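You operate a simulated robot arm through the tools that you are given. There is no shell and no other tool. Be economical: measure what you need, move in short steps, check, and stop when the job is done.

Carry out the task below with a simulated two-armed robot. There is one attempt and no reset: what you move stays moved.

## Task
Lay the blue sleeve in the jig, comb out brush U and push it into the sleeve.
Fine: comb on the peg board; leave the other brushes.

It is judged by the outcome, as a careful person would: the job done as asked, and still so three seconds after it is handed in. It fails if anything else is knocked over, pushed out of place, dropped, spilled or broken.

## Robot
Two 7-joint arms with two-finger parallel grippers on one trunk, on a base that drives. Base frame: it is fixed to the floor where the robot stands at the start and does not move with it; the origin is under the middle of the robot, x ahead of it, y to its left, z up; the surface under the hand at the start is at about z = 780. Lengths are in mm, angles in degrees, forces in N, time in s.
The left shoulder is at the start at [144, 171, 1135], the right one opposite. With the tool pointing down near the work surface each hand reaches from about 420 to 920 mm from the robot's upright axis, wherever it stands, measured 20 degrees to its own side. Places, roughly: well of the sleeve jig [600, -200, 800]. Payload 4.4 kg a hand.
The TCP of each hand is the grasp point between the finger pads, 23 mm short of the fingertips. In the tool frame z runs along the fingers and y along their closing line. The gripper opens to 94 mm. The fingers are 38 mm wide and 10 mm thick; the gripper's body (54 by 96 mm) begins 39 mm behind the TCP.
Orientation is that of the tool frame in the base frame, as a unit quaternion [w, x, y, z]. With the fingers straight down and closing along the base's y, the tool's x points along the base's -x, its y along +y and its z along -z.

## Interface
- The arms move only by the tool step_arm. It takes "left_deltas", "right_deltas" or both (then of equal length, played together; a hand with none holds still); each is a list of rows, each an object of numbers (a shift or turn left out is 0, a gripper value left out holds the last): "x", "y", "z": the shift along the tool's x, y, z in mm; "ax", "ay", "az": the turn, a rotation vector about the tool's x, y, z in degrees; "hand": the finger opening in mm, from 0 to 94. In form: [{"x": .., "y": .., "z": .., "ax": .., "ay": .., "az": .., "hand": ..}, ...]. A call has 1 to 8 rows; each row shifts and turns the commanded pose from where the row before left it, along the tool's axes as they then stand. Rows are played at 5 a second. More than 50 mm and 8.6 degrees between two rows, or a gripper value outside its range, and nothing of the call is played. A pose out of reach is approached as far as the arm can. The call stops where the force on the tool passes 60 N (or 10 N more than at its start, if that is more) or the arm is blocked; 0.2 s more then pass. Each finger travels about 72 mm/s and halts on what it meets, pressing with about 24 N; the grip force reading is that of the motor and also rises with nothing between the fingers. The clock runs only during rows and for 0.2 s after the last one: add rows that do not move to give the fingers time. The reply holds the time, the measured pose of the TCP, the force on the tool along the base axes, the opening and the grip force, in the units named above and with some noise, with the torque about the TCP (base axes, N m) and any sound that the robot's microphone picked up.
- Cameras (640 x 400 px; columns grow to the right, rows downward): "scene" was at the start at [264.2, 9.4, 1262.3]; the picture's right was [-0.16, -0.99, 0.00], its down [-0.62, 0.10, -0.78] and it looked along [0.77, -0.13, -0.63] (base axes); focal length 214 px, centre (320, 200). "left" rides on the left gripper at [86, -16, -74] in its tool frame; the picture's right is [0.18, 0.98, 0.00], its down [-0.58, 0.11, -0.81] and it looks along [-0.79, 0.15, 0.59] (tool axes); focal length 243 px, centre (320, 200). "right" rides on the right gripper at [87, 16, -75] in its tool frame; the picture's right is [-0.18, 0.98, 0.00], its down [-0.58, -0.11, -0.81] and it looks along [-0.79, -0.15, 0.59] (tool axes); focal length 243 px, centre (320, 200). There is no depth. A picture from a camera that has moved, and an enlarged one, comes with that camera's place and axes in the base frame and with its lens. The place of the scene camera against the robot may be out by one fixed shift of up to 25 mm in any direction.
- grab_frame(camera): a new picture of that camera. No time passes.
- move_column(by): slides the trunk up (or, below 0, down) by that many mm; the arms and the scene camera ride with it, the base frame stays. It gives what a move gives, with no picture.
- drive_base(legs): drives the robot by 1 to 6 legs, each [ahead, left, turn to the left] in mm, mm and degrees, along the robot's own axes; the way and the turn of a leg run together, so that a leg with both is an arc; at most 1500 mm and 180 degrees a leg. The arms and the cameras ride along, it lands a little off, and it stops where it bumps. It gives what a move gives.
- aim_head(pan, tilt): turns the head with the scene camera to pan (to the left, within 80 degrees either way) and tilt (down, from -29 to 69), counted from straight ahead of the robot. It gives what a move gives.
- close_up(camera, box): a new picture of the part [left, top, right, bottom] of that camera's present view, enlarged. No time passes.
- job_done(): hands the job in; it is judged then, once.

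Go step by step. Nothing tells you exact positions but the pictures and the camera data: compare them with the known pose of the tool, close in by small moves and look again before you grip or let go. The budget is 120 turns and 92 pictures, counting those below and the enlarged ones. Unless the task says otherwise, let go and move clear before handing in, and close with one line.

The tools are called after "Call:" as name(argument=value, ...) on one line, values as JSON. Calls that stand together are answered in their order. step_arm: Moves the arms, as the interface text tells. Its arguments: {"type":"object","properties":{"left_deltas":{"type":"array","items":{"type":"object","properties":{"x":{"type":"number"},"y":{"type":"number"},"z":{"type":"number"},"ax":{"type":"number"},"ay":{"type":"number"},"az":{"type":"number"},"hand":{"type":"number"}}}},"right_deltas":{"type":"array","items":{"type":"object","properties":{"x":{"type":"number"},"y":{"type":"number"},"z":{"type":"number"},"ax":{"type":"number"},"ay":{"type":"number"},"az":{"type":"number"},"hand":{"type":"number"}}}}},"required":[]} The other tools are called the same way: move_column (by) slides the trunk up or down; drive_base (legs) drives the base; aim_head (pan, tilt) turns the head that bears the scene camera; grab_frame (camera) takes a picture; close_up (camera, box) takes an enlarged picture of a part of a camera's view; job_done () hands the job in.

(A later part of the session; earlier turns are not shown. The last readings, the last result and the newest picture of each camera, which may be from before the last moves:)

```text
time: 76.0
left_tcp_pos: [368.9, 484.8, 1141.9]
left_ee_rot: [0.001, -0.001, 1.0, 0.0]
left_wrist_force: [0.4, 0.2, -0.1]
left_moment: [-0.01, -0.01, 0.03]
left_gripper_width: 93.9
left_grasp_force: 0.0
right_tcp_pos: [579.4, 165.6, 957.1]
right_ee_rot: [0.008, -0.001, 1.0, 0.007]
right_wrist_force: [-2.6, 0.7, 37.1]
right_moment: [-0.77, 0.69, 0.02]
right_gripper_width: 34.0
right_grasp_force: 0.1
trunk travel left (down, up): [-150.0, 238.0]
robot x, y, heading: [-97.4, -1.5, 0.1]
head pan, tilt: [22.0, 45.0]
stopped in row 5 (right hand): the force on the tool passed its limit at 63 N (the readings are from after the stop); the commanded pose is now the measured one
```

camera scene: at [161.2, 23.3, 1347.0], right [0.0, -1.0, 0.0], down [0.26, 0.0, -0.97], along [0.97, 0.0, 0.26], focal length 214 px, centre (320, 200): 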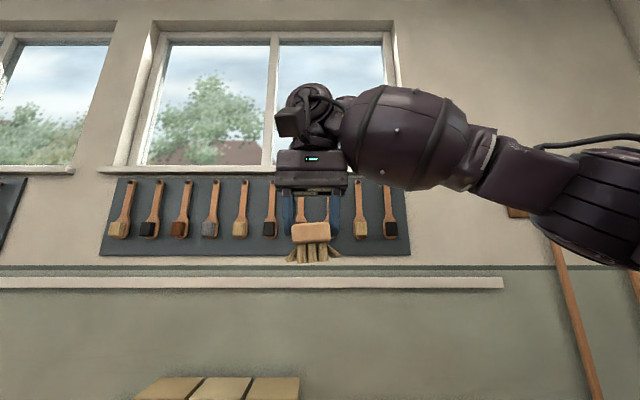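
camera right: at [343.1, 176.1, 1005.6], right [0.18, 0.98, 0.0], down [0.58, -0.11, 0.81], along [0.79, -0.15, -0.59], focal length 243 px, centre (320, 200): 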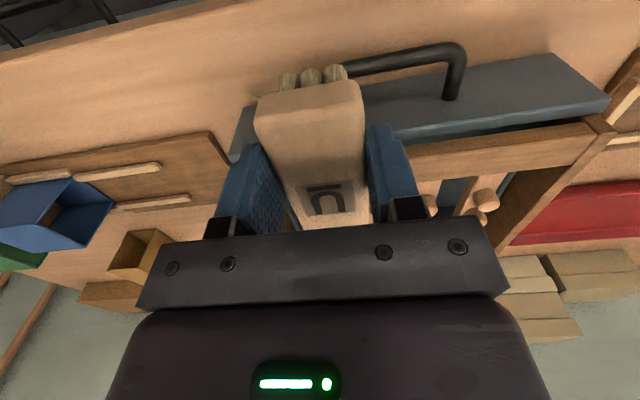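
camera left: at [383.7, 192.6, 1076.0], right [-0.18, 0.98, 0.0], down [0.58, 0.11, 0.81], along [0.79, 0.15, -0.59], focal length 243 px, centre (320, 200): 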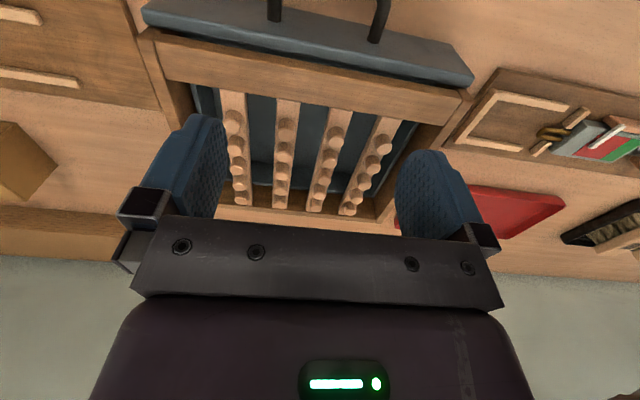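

The force limit tripped and the gripper reads 34 mm with no grip: the brush came out. I look at once without moving.

Call:
close_up(camera="scene", box=[240, 110, 400, 220])

Call:
grab_frame(camera="right")

```text
3.64 times, centred on (320, 165) of scene
camera zoom: at [153.4, 54.4, 1254.3], right [0.38, -0.93, 0.0], down [-0.65, -0.27, -0.71], along [0.66, 0.27, -0.71], focal length 780 px, centre (320, 327)
```

zoom: 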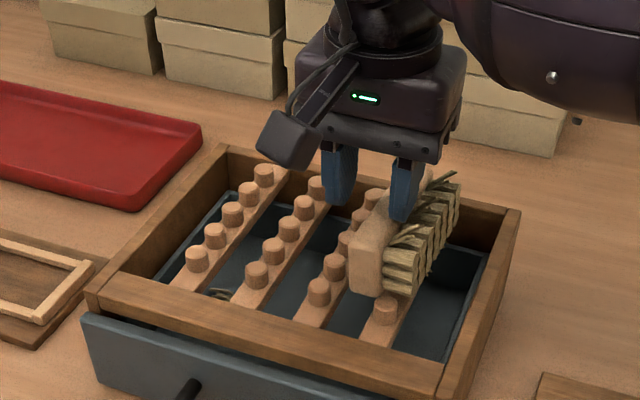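

```text
31 pictures are left
camera right: at [492.1, 180.2, 1030.2], right [0.18, 0.98, 0.02], down [0.57, -0.12, 0.81], along [0.8, -0.14, -0.58], focal length 243 px, centre (320, 200)
```

right: 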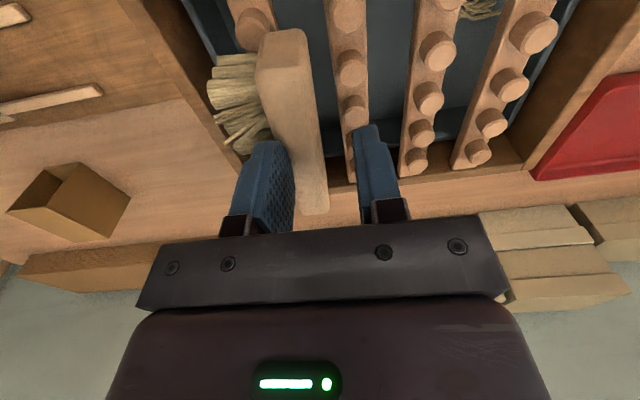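

The brush rolled onto its long edge on bar 1, bristles facing −y, block between the fingers. Interesting: a clump of loose strands now lies in the drawer, so combing takes strands out. I zoom to judge how it rests.

Call:
close_up(camera="scene", box=[315, 145, 365, 195])

Call:
close_up(camera="right", box=[180, 0, 420, 230])

```text
8.00 times, centred on (340, 170) of scene
camera zoom: at [153.4, 54.4, 1254.3], right [0.38, -0.93, 0.0], down [-0.65, -0.27, -0.71], along [0.66, 0.27, -0.71], focal length 1716 px, centre (160, 440)
```

zoom: 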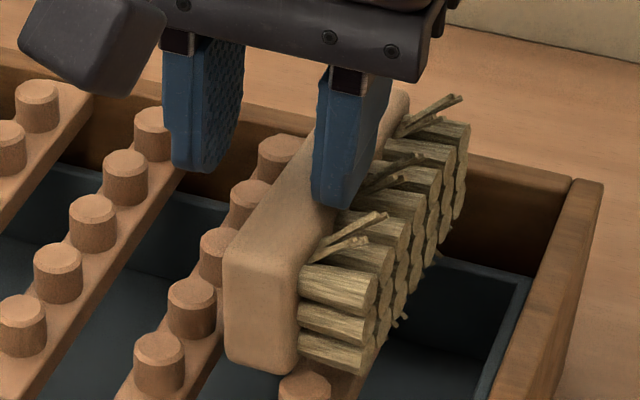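

```text
1.74 times, centred on (300, 115) of right
camera zoom: at [492.1, 180.2, 1030.2], right [0.18, 0.98, 0.02], down [0.57, -0.12, 0.81], along [0.8, -0.14, -0.58], focal length 422 px, centre (355, 348)
```

zoom: 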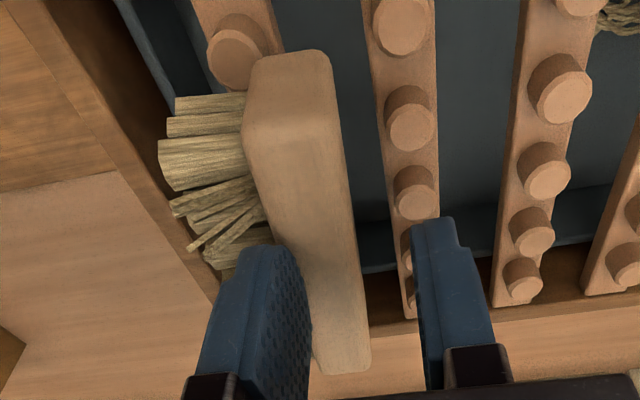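

The finger is pressing on the tuft side at the block's top edge. I ease up by 3 mm to see whether the brush rests stably on its own.

Call:
step_arm(right_deltas=[{"z": -3}, {"z": -2}, {}])

Call:
close_up(camera="right", box=[180, 0, 420, 230])

```text
time: 76.8
left_tcp_pos: [370.6, 483.2, 1141.7]
left_ee_rot: [0.001, -0.001, 1.0, 0.0]
left_wrist_force: [-0.5, 0.5, 0.1]
left_moment: [-0.02, -0.02, 0.01]
left_gripper_width: 94.1
left_grasp_force: 0.0
right_tcp_pos: [578.8, 161.8, 956.3]
right_ee_rot: [0.006, 0.0, 1.0, 0.005]
right_wrist_force: [-0.3, 0.5, 29.9]
right_moment: [-0.62, 0.53, -0.02]
right_gripper_width: 33.5
right_grasp_force: 0.0
trunk travel left (down, up): [-150.0, 238.0]
robot x, y, heading: [-99.4, -0.9, -0.1]
head pan, tilt: [22.0, 45.0]
```

```text
1.74 times, centred on (300, 115) of right
camera zoom: at [492.6, 178.3, 1030.3], right [0.18, 0.98, 0.01], down [0.57, -0.12, 0.81], along [0.8, -0.14, -0.58], focal length 422 px, centre (355, 348)
```

zoom: 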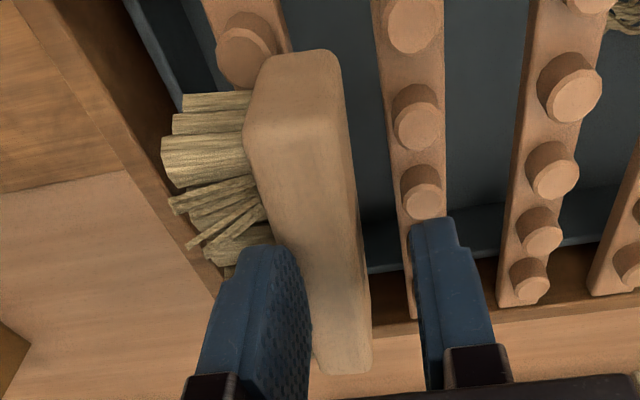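

Still pressing 30 N. Before lifting I try closing on the block's upper edge, as it lies between the pads.

Call:
step_arm(right_deltas=[{"hand": 26}, {"hand": 20}, {"hand": 14}, {"hand": 14}])

Call:
close_up(camera="scene", box=[315, 145, 365, 195])

```text
time: 77.8
left_tcp_pos: [368.5, 483.9, 1141.8]
left_ee_rot: [0.001, -0.001, 1.0, -0.001]
left_wrist_force: [0.3, -0.4, -0.6]
left_moment: [0.02, 0.02, -0.04]
left_gripper_width: 93.9
left_grasp_force: 0.1
right_tcp_pos: [579.7, 163.4, 956.6]
right_ee_rot: [0.005, 0.0, 1.0, 0.004]
right_wrist_force: [0.0, 2.7, 24.6]
right_moment: [-0.28, -0.16, 0.01]
right_gripper_width: 12.8
right_grasp_force: 0.2
trunk travel left (down, up): [-150.0, 238.0]
robot x, y, heading: [-98.5, 0.3, 0.1]
head pan, tilt: [22.0, 45.0]
```

```text
8.00 times, centred on (340, 170) of scene
camera zoom: at [154.4, 54.1, 1254.1], right [0.38, -0.93, 0.0], down [-0.65, -0.27, -0.71], along [0.66, 0.27, -0.71], focal length 1716 px, centre (160, 440)
```

zoom: 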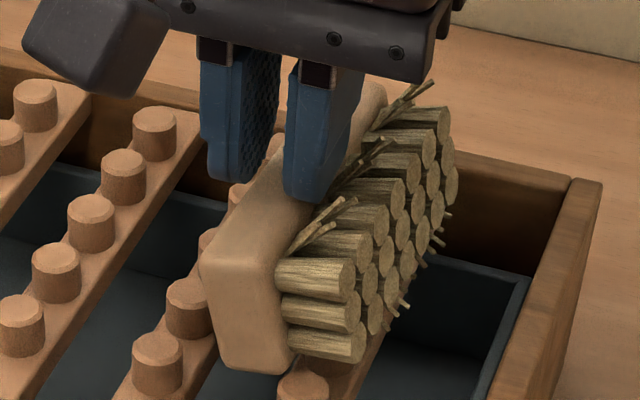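

The brush leans against bar 2, bristles toward −y. I lift the hand clear, open, and look for a grip across block and bristle tips.

Call:
step_arm(right_deltas=[{"z": -6}, {"z": -15}, {"z": -20, "hand": 60}, {"hand": 84}, {}])

Call:
grab_frame(camera="right")

Call:
close_up(camera="scene", box=[290, 130, 370, 195])

```text
time: 79.0
left_tcp_pos: [371.3, 482.7, 1140.9]
left_ee_rot: [0.0, -0.001, 1.0, 0.0]
left_wrist_force: [0.2, 0.6, -0.7]
left_moment: [-0.02, 0.0, -0.02]
left_gripper_width: 94.1
left_grasp_force: 0.2
right_tcp_pos: [580.9, 164.2, 995.7]
right_ee_rot: [0.004, 0.0, 1.0, 0.005]
right_wrist_force: [0.0, 0.4, -0.7]
right_moment: [-0.04, -0.02, -0.01]
right_gripper_width: 84.1
right_grasp_force: 0.0
trunk travel left (down, up): [-150.0, 238.0]
robot x, y, heading: [-99.6, 2.8, 0.1]
head pan, tilt: [22.0, 45.0]
```

```text
26 pictures are left
camera right: at [493.8, 178.6, 1069.9], right [0.18, 0.98, 0.01], down [0.57, -0.12, 0.81], along [0.8, -0.14, -0.59], focal length 243 px, centre (320, 200)
```

right: 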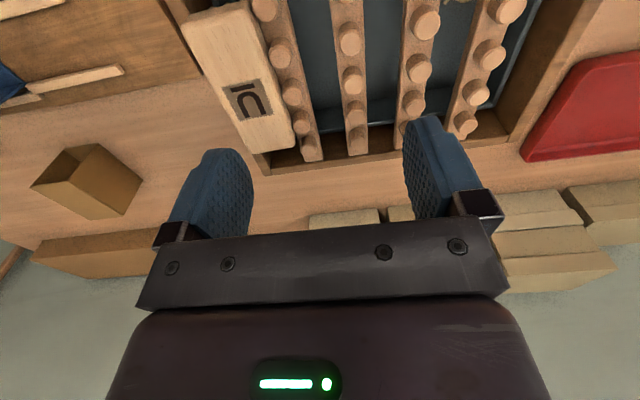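

```text
6.15 times, centred on (330, 162) of scene
camera zoom: at [156.1, 54.2, 1253.7], right [0.38, -0.93, 0.0], down [-0.66, -0.27, -0.71], along [0.66, 0.27, -0.71], focal length 1320 px, centre (258, 431)
```

zoom: 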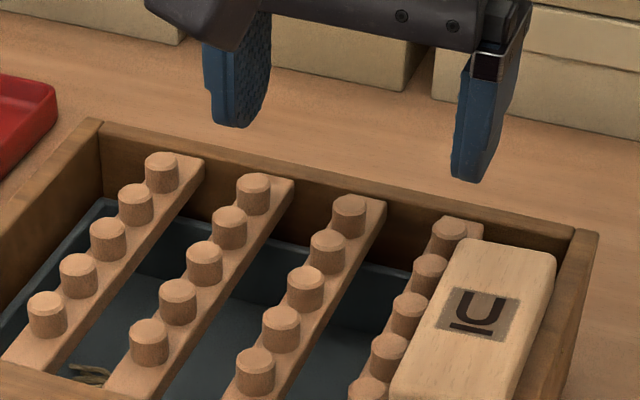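

Lucky: when released the brush settled upright, bristles down, U up, beside bar 1. I move above it to line up for regripping.

Call:
step_arm(right_deltas=[{"x": 4, "y": -26}, {"y": -26}, {}])

Call:
grab_frame(camera="right")

```text
time: 79.8
left_tcp_pos: [371.2, 484.1, 1140.2]
left_ee_rot: [0.0, -0.001, 1.0, 0.0]
left_wrist_force: [0.0, 0.6, -0.6]
left_moment: [0.01, -0.01, 0.02]
left_gripper_width: 93.9
left_grasp_force: 0.1
right_tcp_pos: [577.4, 111.6, 995.7]
right_ee_rot: [0.005, 0.0, 1.0, 0.004]
right_wrist_force: [-0.4, 0.6, -0.5]
right_moment: [0.0, 0.0, -0.02]
right_gripper_width: 84.0
right_grasp_force: 0.2
trunk travel left (down, up): [-150.0, 238.0]
robot x, y, heading: [-95.8, 2.0, -0.1]
head pan, tilt: [22.0, 45.0]
```

```text
24 pictures are left
camera right: at [490.1, 127.0, 1069.4], right [0.18, 0.98, 0.01], down [0.57, -0.12, 0.81], along [0.8, -0.14, -0.59], focal length 243 px, centre (320, 200)
```

right: 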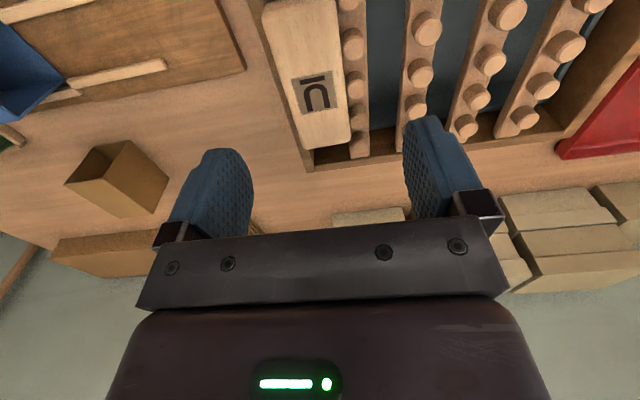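

The block top sits near z 900, bristles sunk in the gap between the wall and bar 1, centre ≈ (586, 108). Fingertips must stay above peg tops (892), so I grip just the block's upper part: TCP z 917.

Call:
step_arm(right_deltas=[{"x": 10, "y": -3, "z": 25, "hand": 70}, {"z": 25}, {"z": 20}, {"z": 8}, {}])

Call:
grab_frame(camera="right")

```text
time: 81.0
left_tcp_pos: [370.7, 483.9, 1140.9]
left_ee_rot: [0.0, 0.0, 1.0, 0.001]
left_wrist_force: [-0.6, -0.2, -0.2]
left_moment: [0.01, 0.02, 0.02]
left_gripper_width: 93.8
left_grasp_force: 0.1
right_tcp_pos: [567.0, 108.3, 917.4]
right_ee_rot: [0.005, 0.0, 1.0, 0.004]
right_wrist_force: [0.2, 0.2, -0.3]
right_moment: [-0.04, 0.02, -0.01]
right_gripper_width: 70.1
right_grasp_force: 0.1
trunk travel left (down, up): [-150.0, 238.0]
robot x, y, heading: [-97.5, 0.5, 0.1]
head pan, tilt: [22.0, 45.0]
```

```text
23 pictures are left
camera right: at [480.6, 124.4, 991.4], right [0.18, 0.98, 0.01], down [0.57, -0.12, 0.81], along [0.8, -0.14, -0.59], focal length 243 px, centre (320, 200)
```

right: 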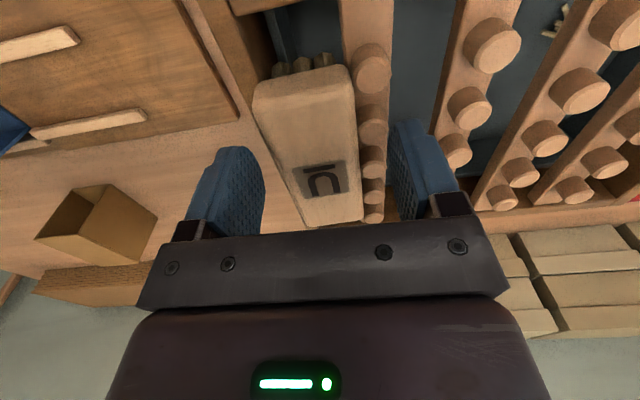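

Call:
step_arm(right_deltas=[{"hand": 48}, {"hand": 36}, {"hand": 34}, {}])

Call:
step_arm(right_deltas=[{"z": -5}, {"z": -15}, {"z": -30}, {"z": -40}, {}])

Call:
close_up(camera="scene", box=[290, 100, 390, 180])

```text
time: 82.0
left_tcp_pos: [371.4, 482.4, 1141.0]
left_ee_rot: [0.0, -0.001, 1.0, 0.001]
left_wrist_force: [0.3, -0.3, -0.6]
left_moment: [0.02, -0.02, -0.01]
left_gripper_width: 93.9
left_grasp_force: 0.2
right_tcp_pos: [567.3, 108.5, 918.7]
right_ee_rot: [0.005, 0.001, 1.0, 0.004]
right_wrist_force: [-2.0, -13.1, 0.6]
right_moment: [-0.4, 0.12, 0.05]
right_gripper_width: 45.3
right_grasp_force: 23.5
trunk travel left (down, up): [-150.0, 238.0]
robot x, y, heading: [-97.8, 2.7, 0.1]
head pan, tilt: [22.0, 45.0]
```

```text
time: 83.2
left_tcp_pos: [372.0, 482.8, 1140.1]
left_ee_rot: [0.0, 0.0, 1.0, 0.0]
left_wrist_force: [-0.8, 0.5, -0.4]
left_moment: [0.03, 0.0, 0.01]
left_gripper_width: 94.3
left_grasp_force: 0.0
right_tcp_pos: [565.8, 106.9, 1005.2]
right_ee_rot: [0.003, 0.0, 1.0, 0.004]
right_wrist_force: [0.1, -0.7, -0.7]
right_moment: [-0.02, 0.05, -0.01]
right_gripper_width: 45.4
right_grasp_force: 23.9
trunk travel left (down, up): [-150.0, 238.0]
robot x, y, heading: [-101.6, -0.6, -0.3]
head pan, tilt: [22.0, 45.0]
```

```text
5.00 times, centred on (340, 140) of scene
camera zoom: at [157.1, 54.2, 1253.3], right [0.38, -0.93, 0.0], down [-0.66, -0.27, -0.71], along [0.65, 0.27, -0.71], focal length 1072 px, centre (220, 500)
```

zoom: 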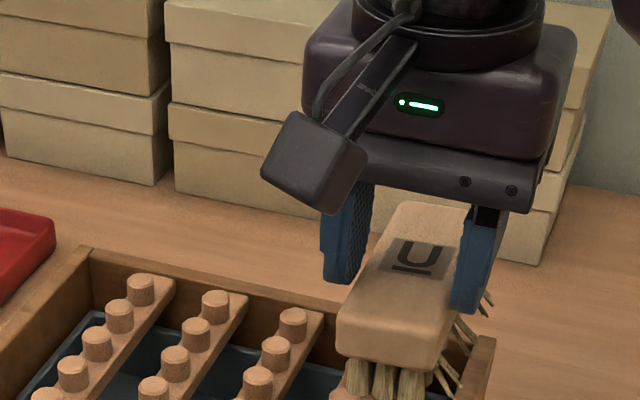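

Regripped and lifted. The +y side looks clean, but loose strands remain on the −y side. My grip is shallow, so I'll rest the brush on bar 2's peg tops and regrip deeper.

Call:
step_arm(right_deltas=[{"x": -4, "y": 40}, {"x": -4, "y": 41}, {"z": 25}, {"z": 10}, {}])

Call:
step_arm(right_deltas=[{"z": 4}, {"z": 4}, {"z": 3}, {}])

```text
time: 84.5
left_tcp_pos: [371.5, 483.2, 1141.1]
left_ee_rot: [0.0, -0.001, 1.0, 0.0]
left_wrist_force: [-0.1, -0.6, 0.1]
left_moment: [0.0, 0.03, 0.0]
left_gripper_width: 93.8
left_grasp_force: 0.1
right_tcp_pos: [575.0, 188.7, 972.5]
right_ee_rot: [0.005, 0.0, 1.0, 0.005]
right_wrist_force: [0.3, 0.3, -1.1]
right_moment: [0.0, 0.04, 0.01]
right_gripper_width: 45.6
right_grasp_force: 24.5
trunk travel left (down, up): [-150.0, 238.0]
robot x, y, heading: [-100.3, 1.7, 0.1]
head pan, tilt: [22.0, 45.0]
```

```text
time: 85.5
left_tcp_pos: [371.3, 484.8, 1140.2]
left_ee_rot: [0.0, 0.0, 1.0, 0.0]
left_wrist_force: [0.2, 0.4, 0.5]
left_moment: [0.01, 0.02, -0.01]
left_gripper_width: 93.9
left_grasp_force: 0.0
right_tcp_pos: [574.8, 188.8, 961.9]
right_ee_rot: [0.004, 0.001, 1.0, 0.005]
right_wrist_force: [-0.5, 0.7, -1.3]
right_moment: [-0.03, 0.05, -0.01]
right_gripper_width: 45.5
right_grasp_force: 24.0
trunk travel left (down, up): [-150.0, 238.0]
robot x, y, heading: [-95.1, 2.1, 0.3]
head pan, tilt: [22.0, 45.0]
```

Call:
step_arm(right_deltas=[{"z": 2}, {"z": 2}, {"z": 2}, {}])

```text
time: 86.5
left_tcp_pos: [371.2, 483.5, 1142.0]
left_ee_rot: [0.001, -0.001, 1.0, 0.0]
left_wrist_force: [-0.9, -0.1, -0.5]
left_moment: [0.04, -0.01, -0.04]
left_gripper_width: 94.0
left_grasp_force: 0.1
right_tcp_pos: [576.0, 189.4, 957.1]
right_ee_rot: [0.004, 0.0, 1.0, 0.004]
right_wrist_force: [0.6, 0.2, -1.4]
right_moment: [-0.03, 0.03, 0.0]
right_gripper_width: 45.5
right_grasp_force: 23.7
trunk travel left (down, up): [-150.0, 238.0]
robot x, y, heading: [-99.3, 0.6, 0.1]
head pan, tilt: [22.0, 45.0]
```

Call:
step_arm(right_deltas=[{"z": 2}, {"z": 2}, {"z": 2}, {"z": 2}, {}])

```text
time: 87.7
left_tcp_pos: [369.5, 482.3, 1143.0]
left_ee_rot: [0.003, -0.001, 1.0, 0.001]
left_wrist_force: [-0.8, 0.3, 0.8]
left_moment: [-0.01, 0.01, -0.02]
left_gripper_width: 94.1
left_grasp_force: 0.0
right_tcp_pos: [574.1, 188.1, 952.3]
right_ee_rot: [0.007, 0.002, 1.0, 0.005]
right_wrist_force: [3.4, -7.2, 27.3]
right_moment: [-0.29, -0.12, 0.01]
right_gripper_width: 45.7
right_grasp_force: 24.4
trunk travel left (down, up): [-150.0, 238.0]
robot x, y, heading: [-98.4, -1.1, 0.2]
head pan, tilt: [22.0, 45.0]
```

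Resting on the pegs at TCP ≈ 953, 9 mm shallower than before. I unload, open a little, go down 9 mm and regrip.

Call:
step_arm(right_deltas=[{"z": -2}, {"hand": 56}, {"hand": 60}, {"z": 4}, {"z": 4}, {"hand": 46}, {"hand": 34}, {"hand": 34}])

Call:
grab_frame(camera="right")

```text
time: 89.5
left_tcp_pos: [371.8, 483.4, 1140.6]
left_ee_rot: [0.0, 0.0, 1.0, 0.0]
left_wrist_force: [-0.3, -0.2, 0.3]
left_moment: [0.0, 0.0, 0.03]
left_gripper_width: 93.9
left_grasp_force: 0.1
right_tcp_pos: [575.2, 189.7, 941.5]
right_ee_rot: [0.004, 0.0, 1.0, 0.005]
right_wrist_force: [-0.8, 0.0, 0.0]
right_moment: [-0.01, 0.0, 0.03]
right_gripper_width: 45.6
right_grasp_force: 24.0
trunk travel left (down, up): [-150.0, 238.0]
robot x, y, heading: [-99.7, -1.9, 0.3]
head pan, tilt: [22.0, 45.0]
```

```text
21 pictures are left
camera right: at [488.5, 205.0, 1016.0], right [0.18, 0.98, 0.01], down [0.57, -0.12, 0.81], along [0.8, -0.14, -0.59], focal length 243 px, centre (320, 200)
```

right: 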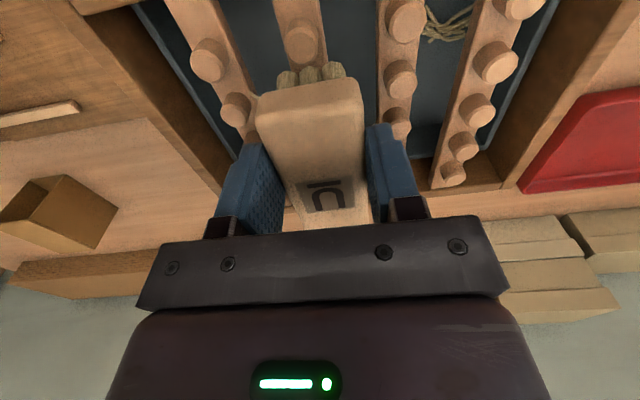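

Deep grip restored. The pad can't fit between rows, but beside the outer bar 4 it has free space on its +y side, so its −y strands can rake along those pegs. I move to the front of that lane (y ≈ 319).

Call:
step_arm(right_deltas=[{"z": -32}, {"x": 32, "y": 32}, {"x": 32, "y": 32}, {"x": 32, "y": 33}, {"x": 32, "y": 32}, {}])

Call:
grab_frame(camera="right")

```text
time: 91.0
left_tcp_pos: [372.0, 483.6, 1140.9]
left_ee_rot: [0.0, -0.001, 1.0, 0.0]
left_wrist_force: [0.4, 0.0, 0.3]
left_moment: [0.04, 0.04, 0.01]
left_gripper_width: 93.9
left_grasp_force: 0.0
right_tcp_pos: [520.2, 262.8, 977.4]
right_ee_rot: [0.0, 0.07, 0.997, 0.011]
right_wrist_force: [0.3, -1.1, -0.8]
right_moment: [0.01, 0.04, -0.04]
right_gripper_width: 45.3
right_grasp_force: 24.2
trunk travel left (down, up): [-150.0, 238.0]
robot x, y, heading: [-101.6, -0.6, 0.1]
head pan, tilt: [22.0, 45.0]
stopped in row 6 (right hand): the arm was blocked; the commanded pose is now the measured one
```

```text
20 pictures are left
camera right: at [436.1, 290.5, 1052.6], right [0.32, 0.95, 0.02], down [0.56, -0.21, 0.8], along [0.77, -0.24, -0.6], focal length 243 px, centre (320, 200)
```

right: 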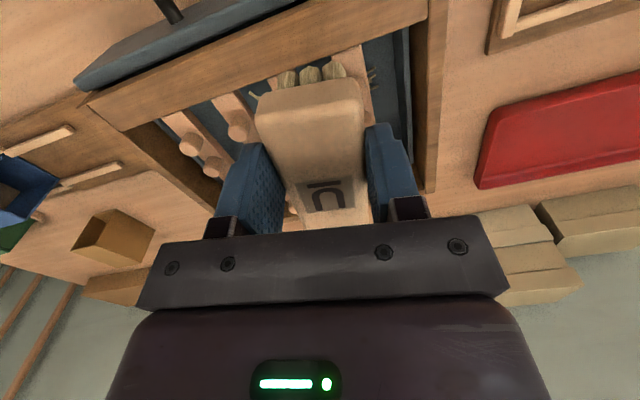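

The arm's limit is reached there. I'll shift the whole robot 200 mm to the left, with the brush held high, which brings that lane into easy reach.

Call:
step_arm(right_deltas=[{"z": -30}, {"y": -20, "z": -20}, {"y": -20, "az": -4}, {"az": -4}, {}])

Call:
drive_base(legs=[[0, 200, 0]])

```text
time: 92.2
left_tcp_pos: [371.6, 483.7, 1140.6]
left_ee_rot: [0.0, -0.001, 1.0, 0.001]
left_wrist_force: [-0.1, 0.6, -0.6]
left_moment: [0.02, 0.03, 0.01]
left_gripper_width: 93.8
left_grasp_force: 0.0
right_tcp_pos: [506.4, 229.9, 1027.6]
right_ee_rot: [0.003, -0.006, 1.0, 0.011]
right_wrist_force: [-0.2, -0.2, -0.8]
right_moment: [0.0, 0.02, 0.01]
right_gripper_width: 45.4
right_grasp_force: 23.8
trunk travel left (down, up): [-150.0, 238.0]
robot x, y, heading: [-98.0, -4.4, 0.1]
head pan, tilt: [22.0, 45.0]
```

```text
time: 94.6
left_tcp_pos: [371.1, 683.5, 1140.6]
left_ee_rot: [0.0, -0.001, 1.0, 0.001]
left_wrist_force: [0.6, 0.6, 1.1]
left_moment: [-0.01, 0.02, 0.03]
left_gripper_width: 94.3
left_grasp_force: 0.1
right_tcp_pos: [507.0, 429.9, 1028.1]
right_ee_rot: [0.004, -0.006, 1.0, 0.01]
right_wrist_force: [-0.2, 0.5, -0.2]
right_moment: [-0.04, 0.02, 0.01]
right_gripper_width: 45.2
right_grasp_force: 23.8
trunk travel left (down, up): [-150.0, 238.0]
robot x, y, heading: [-99.4, 201.8, 0.1]
head pan, tilt: [22.0, 45.0]
```

Call:
step_arm(right_deltas=[{"x": 21, "y": -37, "ax": 1.15, "ay": 0.45, "az": 0.7}, {"x": 21, "y": -37}, {"x": 20, "y": -37}, {"z": 30}, {"z": 20}, {}])

Call:
grab_frame(camera="right")

```text
time: 96.0
left_tcp_pos: [370.3, 684.8, 1141.0]
left_ee_rot: [0.0, -0.001, 1.0, 0.0]
left_wrist_force: [-0.5, 1.0, -0.6]
left_moment: [0.0, 0.02, -0.04]
left_gripper_width: 93.9
left_grasp_force: 0.0
right_tcp_pos: [445.3, 318.5, 978.5]
right_ee_rot: [-0.001, 0.0, 1.0, 0.0]
right_wrist_force: [0.3, 0.1, -0.8]
right_moment: [-0.02, 0.03, 0.02]
right_gripper_width: 45.4
right_grasp_force: 23.8
trunk travel left (down, up): [-150.0, 238.0]
robot x, y, heading: [-97.4, 196.4, 0.1]
head pan, tilt: [22.0, 45.0]
```

```text
19 pictures are left
camera right: at [358.4, 334.8, 1051.6], right [0.18, 0.98, 0.0], down [0.58, -0.11, 0.81], along [0.79, -0.15, -0.59], focal length 243 px, centre (320, 200)
```

right: 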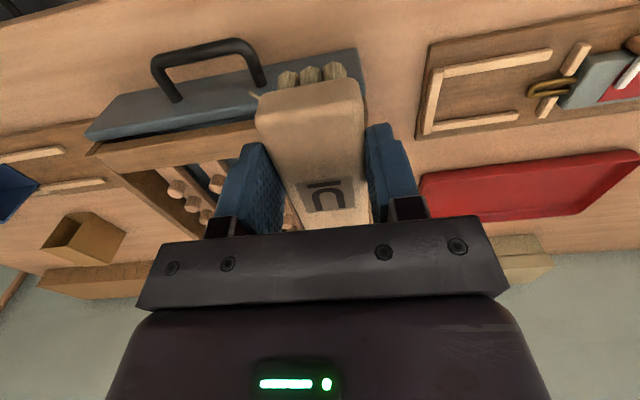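

Orientation is clean. I lower so tips are at ≈ 881 and push +x along bar 4's outer side.

Call:
step_arm(right_deltas=[{"z": 25}, {"z": 21}, {}])

Call:
step_arm(right_deltas=[{"x": -12}, {"x": -12}, {"x": -12}, {"x": -12}, {"x": -12}])

```text
time: 96.8
left_tcp_pos: [371.5, 684.0, 1140.8]
left_ee_rot: [0.0, -0.001, 1.0, 0.0]
left_wrist_force: [0.3, -0.4, 0.4]
left_moment: [0.03, 0.0, 0.01]
left_gripper_width: 93.8
left_grasp_force: 0.0
right_tcp_pos: [444.4, 318.2, 932.0]
right_ee_rot: [-0.001, 0.0, 1.0, -0.001]
right_wrist_force: [0.6, 0.4, -0.9]
right_moment: [-0.01, 0.02, -0.03]
right_gripper_width: 45.3
right_grasp_force: 24.2
trunk travel left (down, up): [-150.0, 238.0]
robot x, y, heading: [-100.1, 200.8, 0.1]
head pan, tilt: [22.0, 45.0]
```

```text
time: 98.0
left_tcp_pos: [370.9, 684.4, 1140.7]
left_ee_rot: [0.0, 0.0, 1.0, 0.0]
left_wrist_force: [0.0, -0.3, -0.4]
left_moment: [0.01, 0.02, -0.03]
left_gripper_width: 93.7
left_grasp_force: 0.1
right_tcp_pos: [504.8, 317.9, 931.1]
right_ee_rot: [-0.001, -0.001, 1.0, 0.0]
right_wrist_force: [-1.3, -0.5, -1.2]
right_moment: [-0.01, 0.07, 0.01]
right_gripper_width: 45.5
right_grasp_force: 24.2
trunk travel left (down, up): [-150.0, 238.0]
robot x, y, heading: [-101.2, 198.3, 0.3]
head pan, tilt: [22.0, 45.0]
```

No obstruction; it fits. I continue the full stroke, then return a little closer to the pegs.

Call:
step_arm(right_deltas=[{"x": -20}, {"x": -20}, {"x": -20}, {"x": -20}, {"x": -20}, {"x": -20}, {}])

Call:
step_arm(right_deltas=[{"y": -2}, {"x": 20}, {"x": 20}, {"x": 20}, {"x": 20}, {"x": 20}, {"x": 20}, {}])

Call:
close_up(camera="scene", box=[300, 90, 460, 200])

```text
time: 99.6
left_tcp_pos: [367.3, 684.0, 1142.3]
left_ee_rot: [0.001, -0.001, 1.0, 0.0]
left_wrist_force: [0.4, 0.7, 0.8]
left_moment: [-0.02, 0.0, 0.01]
left_gripper_width: 94.1
left_grasp_force: 0.1
right_tcp_pos: [621.8, 318.5, 932.3]
right_ee_rot: [-0.001, -0.002, 1.0, 0.001]
right_wrist_force: [-20.6, -1.0, 4.3]
right_moment: [-0.08, 0.82, -0.18]
right_gripper_width: 45.5
right_grasp_force: 23.9
trunk travel left (down, up): [-150.0, 238.0]
robot x, y, heading: [-99.1, 203.3, -0.0]
head pan, tilt: [22.0, 45.0]
```

```text
time: 101.4
left_tcp_pos: [371.0, 683.1, 1141.4]
left_ee_rot: [-0.001, 0.0, 1.0, -0.001]
left_wrist_force: [0.0, 0.0, 0.3]
left_moment: [0.0, 0.0, 0.01]
left_gripper_width: 94.0
left_grasp_force: 0.0
right_tcp_pos: [503.4, 315.3, 931.4]
right_ee_rot: [0.001, 0.0, 1.0, 0.0]
right_wrist_force: [2.7, -0.4, 8.4]
right_moment: [-0.23, -0.79, 0.02]
right_gripper_width: 45.4
right_grasp_force: 24.0
trunk travel left (down, up): [-150.0, 238.0]
robot x, y, heading: [-96.3, 199.4, -0.0]
head pan, tilt: [22.0, 45.0]
```

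```text
3.64 times, centred on (380, 145) of scene
camera zoom: at [155.4, 254.0, 1253.8], right [0.38, -0.93, 0.0], down [-0.66, -0.27, -0.71], along [0.66, 0.27, -0.71], focal length 780 px, centre (102, 400)
```

zoom: 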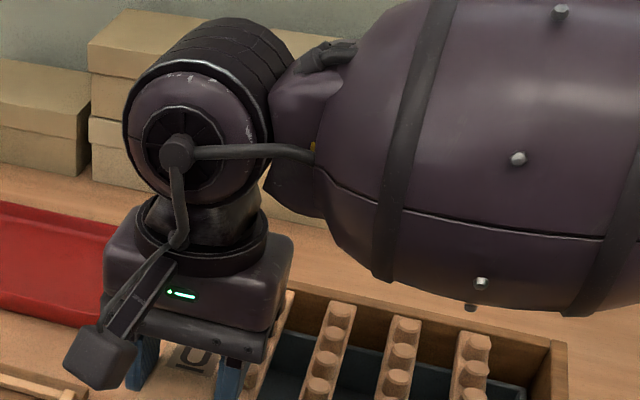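

The stroke ran cleanly, touching the back rail only at the end. One more full stroke there and back, slightly shorter.

Call:
step_arm(right_deltas=[{"x": -25}, {"x": -25}, {"x": -25}, {"x": -20}, {"x": 25}, {"x": 25}, {"x": 25}, {"x": 20}])

Call:
step_arm(right_deltas=[{"x": 20}, {"x": 20}, {"x": 20}, {"z": -45}, {"z": -45}, {"z": -45}, {"z": -45}, {"z": -45}])

Call:
step_arm(right_deltas=[{"z": -45}, {"z": -45}, {"z": -45}, {"z": -45}, {"x": -15}, {}])

Call:
aim_head(pan=18, tilt=0)

Call:
grab_frame(camera="scene")

```text
time: 103.2
left_tcp_pos: [370.4, 683.2, 1140.9]
left_ee_rot: [0.001, -0.002, 1.0, 0.0]
left_wrist_force: [0.8, 0.1, -0.6]
left_moment: [0.01, -0.04, 0.0]
left_gripper_width: 94.0
left_grasp_force: 0.0
right_tcp_pos: [503.7, 315.5, 931.7]
right_ee_rot: [0.0, 0.0, 1.0, 0.0]
right_wrist_force: [2.8, -0.9, 10.0]
right_moment: [-0.22, -0.84, 0.02]
right_gripper_width: 45.5
right_grasp_force: 24.0
trunk travel left (down, up): [-150.0, 238.0]
robot x, y, heading: [-98.0, 199.8, 0.1]
head pan, tilt: [22.0, 45.0]
```

```text
time: 105.0
left_tcp_pos: [369.6, 684.2, 1141.2]
left_ee_rot: [0.001, -0.001, 1.0, 0.0]
left_wrist_force: [0.5, -0.4, -0.2]
left_moment: [-0.01, 0.02, 0.04]
left_gripper_width: 94.2
left_grasp_force: 0.2
right_tcp_pos: [443.1, 316.8, 1156.6]
right_ee_rot: [0.0, -0.001, 1.0, 0.0]
right_wrist_force: [-0.4, 0.8, -1.3]
right_moment: [-0.01, -0.02, -0.03]
right_gripper_width: 45.3
right_grasp_force: 23.8
trunk travel left (down, up): [-150.0, 238.0]
robot x, y, heading: [-99.0, 201.9, -0.0]
head pan, tilt: [22.0, 45.0]
```

```text
time: 106.4
left_tcp_pos: [369.8, 684.6, 1140.7]
left_ee_rot: [0.001, -0.001, 1.0, 0.0]
left_wrist_force: [0.2, -0.3, 0.2]
left_moment: [-0.04, 0.01, 0.03]
left_gripper_width: 94.2
left_grasp_force: 0.1
right_tcp_pos: [459.1, 316.3, 1335.2]
right_ee_rot: [0.0, 0.0, 1.0, 0.0]
right_wrist_force: [-1.5, 0.3, -0.6]
right_moment: [-0.01, 0.02, 0.01]
right_gripper_width: 45.3
right_grasp_force: 24.2
trunk travel left (down, up): [-150.0, 238.0]
robot x, y, heading: [-100.3, 201.4, 0.2]
head pan, tilt: [22.0, 45.0]
```

```text
time: 107.5
left_tcp_pos: [371.5, 683.8, 1141.9]
left_ee_rot: [0.0, 0.0, 1.0, 0.0]
left_wrist_force: [0.7, 0.3, -0.3]
left_moment: [0.01, 0.01, -0.01]
left_gripper_width: 94.3
left_grasp_force: 0.0
right_tcp_pos: [459.7, 317.3, 1333.8]
right_ee_rot: [0.0, 0.0, 1.0, 0.001]
right_wrist_force: [1.0, -0.8, -0.8]
right_moment: [-0.02, 0.0, 0.0]
right_gripper_width: 45.3
right_grasp_force: 23.8
trunk travel left (down, up): [-150.0, 238.0]
robot x, y, heading: [-100.0, 201.7, -0.0]
head pan, tilt: [18.0, 0.0]
```

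```text
17 pictures are left
camera scene: at [166.3, 251.6, 1324.5], right [0.31, -0.95, 0.0], down [0.0, 0.0, -1.0], along [0.95, 0.31, 0.0], focal length 214 px, centre (320, 200)
```

scene: 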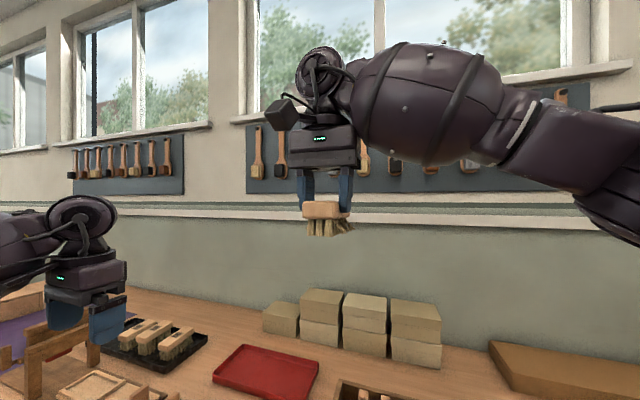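

Call:
step_arm(right_deltas=[{"ay": 8}, {"ay": 8}, {"ay": 8}, {}])

Call:
close_up(camera="scene", box=[280, 180, 380, 260])

```text
time: 108.5
left_tcp_pos: [372.3, 683.7, 1141.0]
left_ee_rot: [-0.001, -0.001, 1.0, 0.0]
left_wrist_force: [-0.9, 0.9, 0.4]
left_moment: [0.0, 0.04, -0.01]
left_gripper_width: 93.9
left_grasp_force: 0.0
right_tcp_pos: [460.4, 316.0, 1334.3]
right_ee_rot: [-0.21, -0.001, 0.978, 0.0]
right_wrist_force: [0.3, 0.9, -1.6]
right_moment: [-0.01, -0.03, 0.0]
right_gripper_width: 45.2
right_grasp_force: 24.0
trunk travel left (down, up): [-150.0, 238.0]
robot x, y, heading: [-100.6, 195.5, -0.1]
head pan, tilt: [18.0, 0.0]
```

```text
5.00 times, centred on (330, 220) of scene
camera zoom: at [166.2, 251.4, 1324.6], right [0.31, -0.95, 0.0], down [0.0, 0.0, -1.0], along [0.95, 0.31, 0.0], focal length 1072 px, centre (270, 100)
```

zoom: 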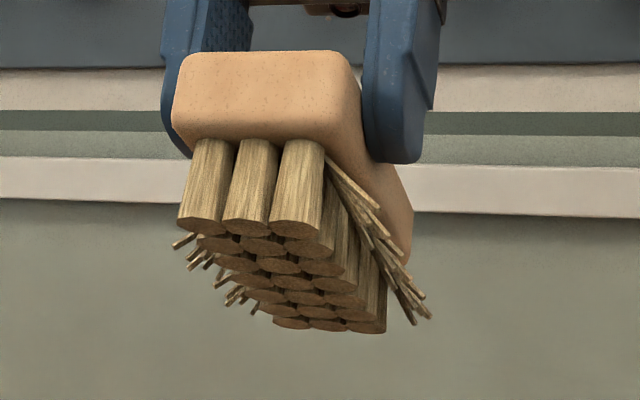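

Combing works: strands are sparser and lie much flatter than before, though some still stick out on both sides. I return for more strokes along bar 4, closer to the pegs.

Call:
step_arm(right_deltas=[{"ay": -8}, {"ay": -8}, {"ay": -8}, {"z": 45}, {"z": 45}, {"z": 45}, {"z": 45}, {"z": 45}])

Call:
step_arm(right_deltas=[{"x": 15, "z": 45}, {"z": 45}, {"z": 45}, {"z": 44}, {}])

```text
time: 110.3
left_tcp_pos: [372.6, 684.2, 1139.3]
left_ee_rot: [0.0, -0.001, 1.0, 0.0]
left_wrist_force: [0.0, 0.3, -0.4]
left_moment: [0.0, 0.06, -0.03]
left_gripper_width: 94.1
left_grasp_force: 0.0
right_tcp_pos: [460.7, 317.8, 1109.9]
right_ee_rot: [-0.001, -0.001, 1.0, 0.001]
right_wrist_force: [0.4, -0.1, -1.9]
right_moment: [0.02, 0.02, 0.01]
right_gripper_width: 45.4
right_grasp_force: 24.7
trunk travel left (down, up): [-150.0, 238.0]
robot x, y, heading: [-102.3, 202.2, 0.3]
head pan, tilt: [18.0, 0.0]
```

```text
time: 111.5
left_tcp_pos: [370.2, 684.4, 1140.8]
left_ee_rot: [0.0, -0.001, 1.0, 0.0]
left_wrist_force: [0.4, 0.5, 0.1]
left_moment: [-0.03, -0.03, 0.0]
left_gripper_width: 93.9
left_grasp_force: 0.0
right_tcp_pos: [443.9, 316.0, 931.4]
right_ee_rot: [-0.001, 0.001, 1.0, 0.0]
right_wrist_force: [-0.3, 0.0, -1.3]
right_moment: [-0.02, 0.01, -0.01]
right_gripper_width: 45.3
right_grasp_force: 23.8
trunk travel left (down, up): [-150.0, 238.0]
robot x, y, heading: [-99.6, 199.3, 0.2]
head pan, tilt: [18.0, 0.0]
```

Call:
step_arm(right_deltas=[{"x": -40}, {"x": -40}, {"x": -40}, {"x": -40}, {"x": 40}, {"x": 40}, {"x": 40}, {"x": 40}])

Call:
step_arm(right_deltas=[{"x": -40, "y": -1}, {"x": -40}, {"x": -40}, {"x": -40}, {"x": 40}, {"x": 40}, {"x": 40}, {"x": 40}])

```text
time: 113.3
left_tcp_pos: [370.9, 683.6, 1140.4]
left_ee_rot: [0.0, 0.0, 1.0, -0.001]
left_wrist_force: [0.4, -0.4, -1.2]
left_moment: [0.02, -0.01, -0.02]
left_gripper_width: 94.0
left_grasp_force: 0.0
right_tcp_pos: [443.9, 315.9, 931.4]
right_ee_rot: [0.0, 0.0, 1.0, 0.0]
right_wrist_force: [-1.3, 0.3, 1.6]
right_moment: [0.04, -0.09, 0.0]
right_gripper_width: 45.3
right_grasp_force: 24.2
trunk travel left (down, up): [-150.0, 238.0]
robot x, y, heading: [-98.1, 199.4, 0.2]
head pan, tilt: [18.0, 0.0]
```

```text
time: 115.2
left_tcp_pos: [370.1, 684.2, 1142.2]
left_ee_rot: [0.001, -0.001, 1.0, 0.0]
left_wrist_force: [0.0, 0.4, -0.2]
left_moment: [0.0, -0.03, -0.01]
left_gripper_width: 94.0
left_grasp_force: 0.0
right_tcp_pos: [444.1, 315.5, 932.1]
right_ee_rot: [0.0, -0.001, 1.0, 0.0]
right_wrist_force: [-2.1, -0.2, 2.5]
right_moment: [-0.02, -0.16, -0.03]
right_gripper_width: 45.4
right_grasp_force: 24.6
trunk travel left (down, up): [-150.0, 238.0]
robot x, y, heading: [-99.5, 199.4, 0.3]
head pan, tilt: [18.0, 0.0]
```

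Now the other side: along bar 1's outer side (y ≈ 107) for the +y strands.

Call:
step_arm(right_deltas=[{"z": -45}, {"y": -50}, {"y": -50}, {"y": -50}, {"y": -50}, {"y": -8}, {"z": 45}, {}])

Call:
step_arm(right_deltas=[{"x": -20}, {"x": -20}, {"x": -20}, {"x": -20}, {}])

```text
time: 117.0
left_tcp_pos: [370.9, 682.9, 1140.2]
left_ee_rot: [0.0, 0.0, 1.0, 0.0]
left_wrist_force: [-0.2, 0.3, -0.2]
left_moment: [0.02, 0.01, 0.0]
left_gripper_width: 94.0
left_grasp_force: 0.2
right_tcp_pos: [442.9, 107.0, 931.4]
right_ee_rot: [-0.001, -0.002, 1.0, 0.0]
right_wrist_force: [0.3, -0.4, -2.0]
right_moment: [-0.01, -0.02, 0.01]
right_gripper_width: 45.4
right_grasp_force: 24.6
trunk travel left (down, up): [-150.0, 238.0]
robot x, y, heading: [-98.8, 200.5, 0.2]
head pan, tilt: [18.0, 0.0]
```

```text
time: 118.2
left_tcp_pos: [371.0, 684.2, 1140.7]
left_ee_rot: [0.0, -0.002, 1.0, 0.0]
left_wrist_force: [0.7, 0.8, 0.2]
left_moment: [0.03, 0.02, -0.01]
left_gripper_width: 94.0
left_grasp_force: 0.0
right_tcp_pos: [525.2, 107.9, 930.4]
right_ee_rot: [-0.001, -0.001, 1.0, -0.001]
right_wrist_force: [0.1, -1.1, -0.2]
right_moment: [-0.03, 0.02, 0.01]
right_gripper_width: 45.3
right_grasp_force: 24.3
trunk travel left (down, up): [-150.0, 238.0]
robot x, y, heading: [-98.7, 199.6, 0.3]
head pan, tilt: [18.0, 0.0]
```

Free passage. I carry on with repeated strokes, a touch closer to the pegs.

Call:
step_arm(right_deltas=[{"x": -40, "y": 1}, {"x": -40}, {"x": 40}, {"x": 40}, {"x": 40}, {"x": 40}, {}])

Call:
step_arm(right_deltas=[{"x": -40, "y": 1}, {"x": -40}, {"x": -40}, {"x": -40}, {"x": 40}, {"x": 40}, {"x": 40}, {"x": 40}])

Call:
step_arm(right_deltas=[{"x": -40}, {"x": -40}, {"x": -40}, {"x": -40}, {"x": 40}, {"x": 40}, {"x": 40}, {"x": 40}])

```text
time: 119.8
left_tcp_pos: [370.8, 682.9, 1139.7]
left_ee_rot: [0.0, -0.001, 1.0, 0.001]
left_wrist_force: [0.2, -0.5, 0.3]
left_moment: [-0.03, 0.0, 0.05]
left_gripper_width: 94.2
left_grasp_force: 0.1
right_tcp_pos: [443.3, 107.3, 931.4]
right_ee_rot: [-0.002, 0.0, 1.0, 0.0]
right_wrist_force: [0.4, -0.2, -1.9]
right_moment: [-0.01, 0.01, -0.01]
right_gripper_width: 45.5
right_grasp_force: 23.8
trunk travel left (down, up): [-150.0, 238.0]
robot x, y, heading: [-99.3, 196.0, 0.2]
head pan, tilt: [18.0, 0.0]
```

```text
time: 121.5
left_tcp_pos: [370.6, 683.9, 1141.1]
left_ee_rot: [0.0, -0.001, 1.0, 0.0]
left_wrist_force: [0.5, -0.4, 0.5]
left_moment: [0.0, -0.02, 0.03]
left_gripper_width: 93.9
left_grasp_force: 0.0
right_tcp_pos: [444.6, 108.8, 931.2]
right_ee_rot: [-0.001, 0.0, 1.0, 0.001]
right_wrist_force: [-1.8, 0.8, 1.6]
right_moment: [0.02, -0.11, -0.02]
right_gripper_width: 45.0
right_grasp_force: 23.7
trunk travel left (down, up): [-150.0, 238.0]
robot x, y, heading: [-97.2, 197.5, -0.2]
head pan, tilt: [18.0, 0.0]
```

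```text
time: 123.3
left_tcp_pos: [371.1, 683.5, 1141.2]
left_ee_rot: [-0.001, -0.002, 1.0, 0.0]
left_wrist_force: [-0.4, 0.1, 0.4]
left_moment: [-0.01, 0.0, -0.04]
left_gripper_width: 94.1
left_grasp_force: 0.1
right_tcp_pos: [444.9, 109.0, 932.8]
right_ee_rot: [-0.001, 0.001, 1.0, 0.0]
right_wrist_force: [-0.3, -0.4, -0.6]
right_moment: [-0.02, 0.04, -0.01]
right_gripper_width: 45.3
right_grasp_force: 24.3
trunk travel left (down, up): [-150.0, 238.0]
robot x, y, heading: [-98.7, 199.1, 0.1]
head pan, tilt: [18.0, 0.0]
```

Now I raise and tilt the brush to inspect both sides.

Call:
step_arm(right_deltas=[{"z": -45}, {"z": -45}, {"z": -45}, {"z": -45}, {"z": -45}, {"z": -45}, {"z": -45}, {"x": -15, "z": -45}])

Call:
step_arm(right_deltas=[{"z": -40}, {"ay": 8}, {"ay": 8}, {"ay": 8}, {}])

Call:
aim_head(pan=-25, tilt=0)

Call:
grab_frame(camera="scene")

```text
time: 125.2
left_tcp_pos: [369.8, 685.0, 1141.1]
left_ee_rot: [0.001, -0.001, 1.0, 0.0]
left_wrist_force: [-0.2, -0.1, 1.0]
left_moment: [0.02, -0.03, 0.01]
left_gripper_width: 94.2
left_grasp_force: 0.2
right_tcp_pos: [460.0, 110.1, 1293.0]
right_ee_rot: [0.0, 0.0, 1.0, 0.0]
right_wrist_force: [0.1, 0.7, -0.9]
right_moment: [-0.03, 0.06, 0.0]
right_gripper_width: 45.3
right_grasp_force: 23.3
trunk travel left (down, up): [-150.0, 238.0]
robot x, y, heading: [-96.8, 198.4, 0.1]
head pan, tilt: [18.0, 0.0]
```

```text
time: 126.3
left_tcp_pos: [372.0, 684.5, 1140.0]
left_ee_rot: [0.0, -0.001, 1.0, -0.001]
left_wrist_force: [0.4, 0.6, -0.2]
left_moment: [0.0, 0.03, 0.01]
left_gripper_width: 93.9
left_grasp_force: 0.0
right_tcp_pos: [460.9, 108.7, 1331.8]
right_ee_rot: [-0.21, 0.0, 0.978, 0.0]
right_wrist_force: [0.4, -0.4, -0.1]
right_moment: [-0.02, -0.02, -0.02]
right_gripper_width: 45.4
right_grasp_force: 24.3
trunk travel left (down, up): [-150.0, 238.0]
robot x, y, heading: [-102.1, 200.5, 0.1]
head pan, tilt: [18.0, 0.0]
```

```text
time: 127.5
left_tcp_pos: [370.5, 684.4, 1140.5]
left_ee_rot: [0.0, -0.002, 1.0, 0.0]
left_wrist_force: [-1.0, -0.1, 0.3]
left_moment: [0.02, 0.0, -0.02]
left_gripper_width: 94.2
left_grasp_force: 0.0
right_tcp_pos: [461.7, 109.0, 1332.1]
right_ee_rot: [-0.21, 0.0, 0.978, -0.001]
right_wrist_force: [-0.6, -0.4, -1.3]
right_moment: [0.02, 0.03, 0.0]
right_gripper_width: 45.4
right_grasp_force: 24.2
trunk travel left (down, up): [-150.0, 238.0]
robot x, y, heading: [-101.2, 200.5, 0.3]
head pan, tilt: [-25.0, 0.0]
```

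```text
15 pictures are left
camera scene: at [162.3, 185.7, 1324.6], right [-0.42, -0.91, 0.0], down [0.0, 0.0, -1.0], along [0.91, -0.42, 0.0], focal length 214 px, centre (320, 200)
```

scene: 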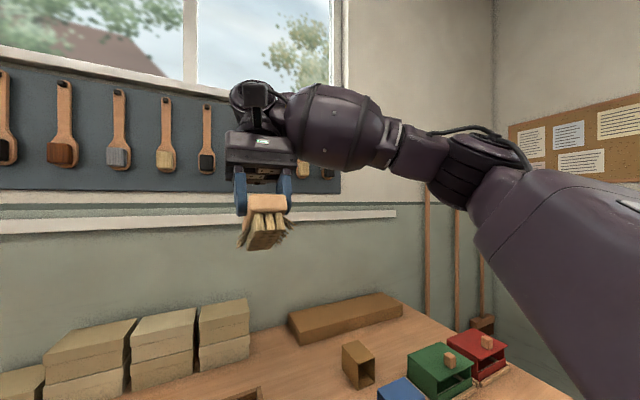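

Call:
close_up(camera="scene", box=[225, 185, 305, 257])

```text
5.56 times, centred on (265, 221) of scene
camera zoom: at [162.3, 185.7, 1324.6], right [-0.42, -0.91, 0.0], down [0.0, 0.0, -1.0], along [0.91, -0.42, 0.0], focal length 1192 px, centre (626, 83)
```

zoom: 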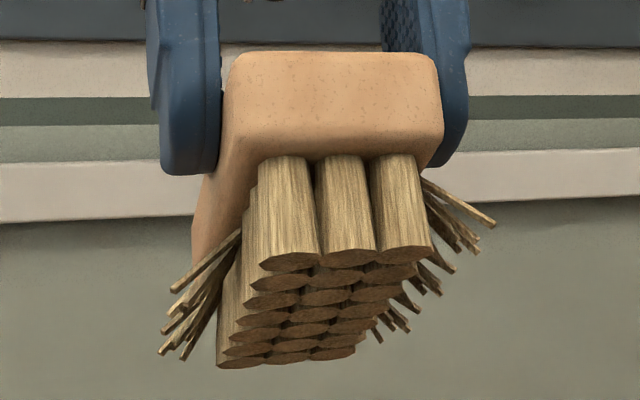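

Strands at the sides look much as before, so I need to know what the clump in the drawer tells. I look into the drawer now.

Call:
aim_head(pan=0, tilt=48)

Call:
close_up(camera="scene", box=[230, 100, 400, 230])

```text
time: 128.6
left_tcp_pos: [371.2, 684.4, 1139.8]
left_ee_rot: [0.0, 0.0, 1.0, 0.0]
left_wrist_force: [0.0, 0.7, 0.5]
left_moment: [0.02, -0.06, 0.03]
left_gripper_width: 94.0
left_grasp_force: 0.0
right_tcp_pos: [461.1, 108.8, 1330.8]
right_ee_rot: [-0.208, 0.0, 0.978, 0.0]
right_wrist_force: [-0.4, -0.4, -1.5]
right_moment: [0.01, -0.01, 0.02]
right_gripper_width: 45.5
right_grasp_force: 24.5
trunk travel left (down, up): [-150.0, 238.0]
robot x, y, heading: [-98.5, 202.5, -0.0]
head pan, tilt: [0.0, 48.0]
```

```text
3.08 times, centred on (315, 165) of scene
camera zoom: at [159.5, 223.6, 1249.5], right [0.0, -1.0, 0.0], down [-0.74, 0.0, -0.67], along [0.67, 0.0, -0.74], focal length 660 px, centre (335, 308)
```

zoom: 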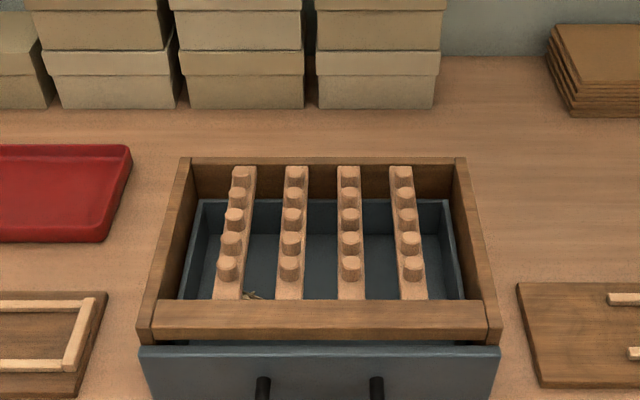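

Only one clump, from the light lengthwise pull over the peg tops between bars 1 and 2. I'll repeat exactly that kind of pull: rest on pegs lightly, draw toward me (−x) off the row, lift, repeat.

Call:
step_arm(right_deltas=[{"ay": -8}, {"ay": -8}, {"ay": -8}, {"x": -20, "y": 14, "z": 40}, {"x": -20, "y": 14, "z": 40}, {"x": -20, "y": 14, "z": 40}, {"x": -20, "y": 12, "z": 40}, {"x": -20, "z": 40}])

Call:
step_arm(right_deltas=[{"z": 45}, {"z": 45}, {"z": 45}, {"z": 25}, {"z": 15}, {}])

```text
time: 130.4
left_tcp_pos: [372.2, 682.8, 1140.1]
left_ee_rot: [-0.001, 0.0, 1.0, 0.0]
left_wrist_force: [-0.3, 0.4, 0.1]
left_moment: [-0.02, 0.03, 0.0]
left_gripper_width: 94.0
left_grasp_force: 0.1
right_tcp_pos: [562.3, 162.3, 1128.5]
right_ee_rot: [-0.001, 0.0, 1.0, 0.0]
right_wrist_force: [-0.3, 0.3, -1.1]
right_moment: [0.01, 0.07, 0.02]
right_gripper_width: 45.3
right_grasp_force: 23.8
trunk travel left (down, up): [-150.0, 238.0]
robot x, y, heading: [-98.3, 200.2, -0.1]
head pan, tilt: [0.0, 48.0]
```

```text
time: 131.8
left_tcp_pos: [370.9, 684.4, 1140.2]
left_ee_rot: [0.0, -0.001, 1.0, 0.0]
left_wrist_force: [0.0, 0.4, -0.5]
left_moment: [-0.02, -0.02, 0.03]
left_gripper_width: 93.9
left_grasp_force: 0.0
right_tcp_pos: [560.0, 163.5, 956.8]
right_ee_rot: [0.0, 0.0, 1.0, 0.0]
right_wrist_force: [1.2, -0.5, -1.3]
right_moment: [0.02, 0.0, -0.02]
right_gripper_width: 45.3
right_grasp_force: 24.4
trunk travel left (down, up): [-150.0, 238.0]
robot x, y, heading: [-100.1, 204.8, 0.1]
head pan, tilt: [0.0, 48.0]
```

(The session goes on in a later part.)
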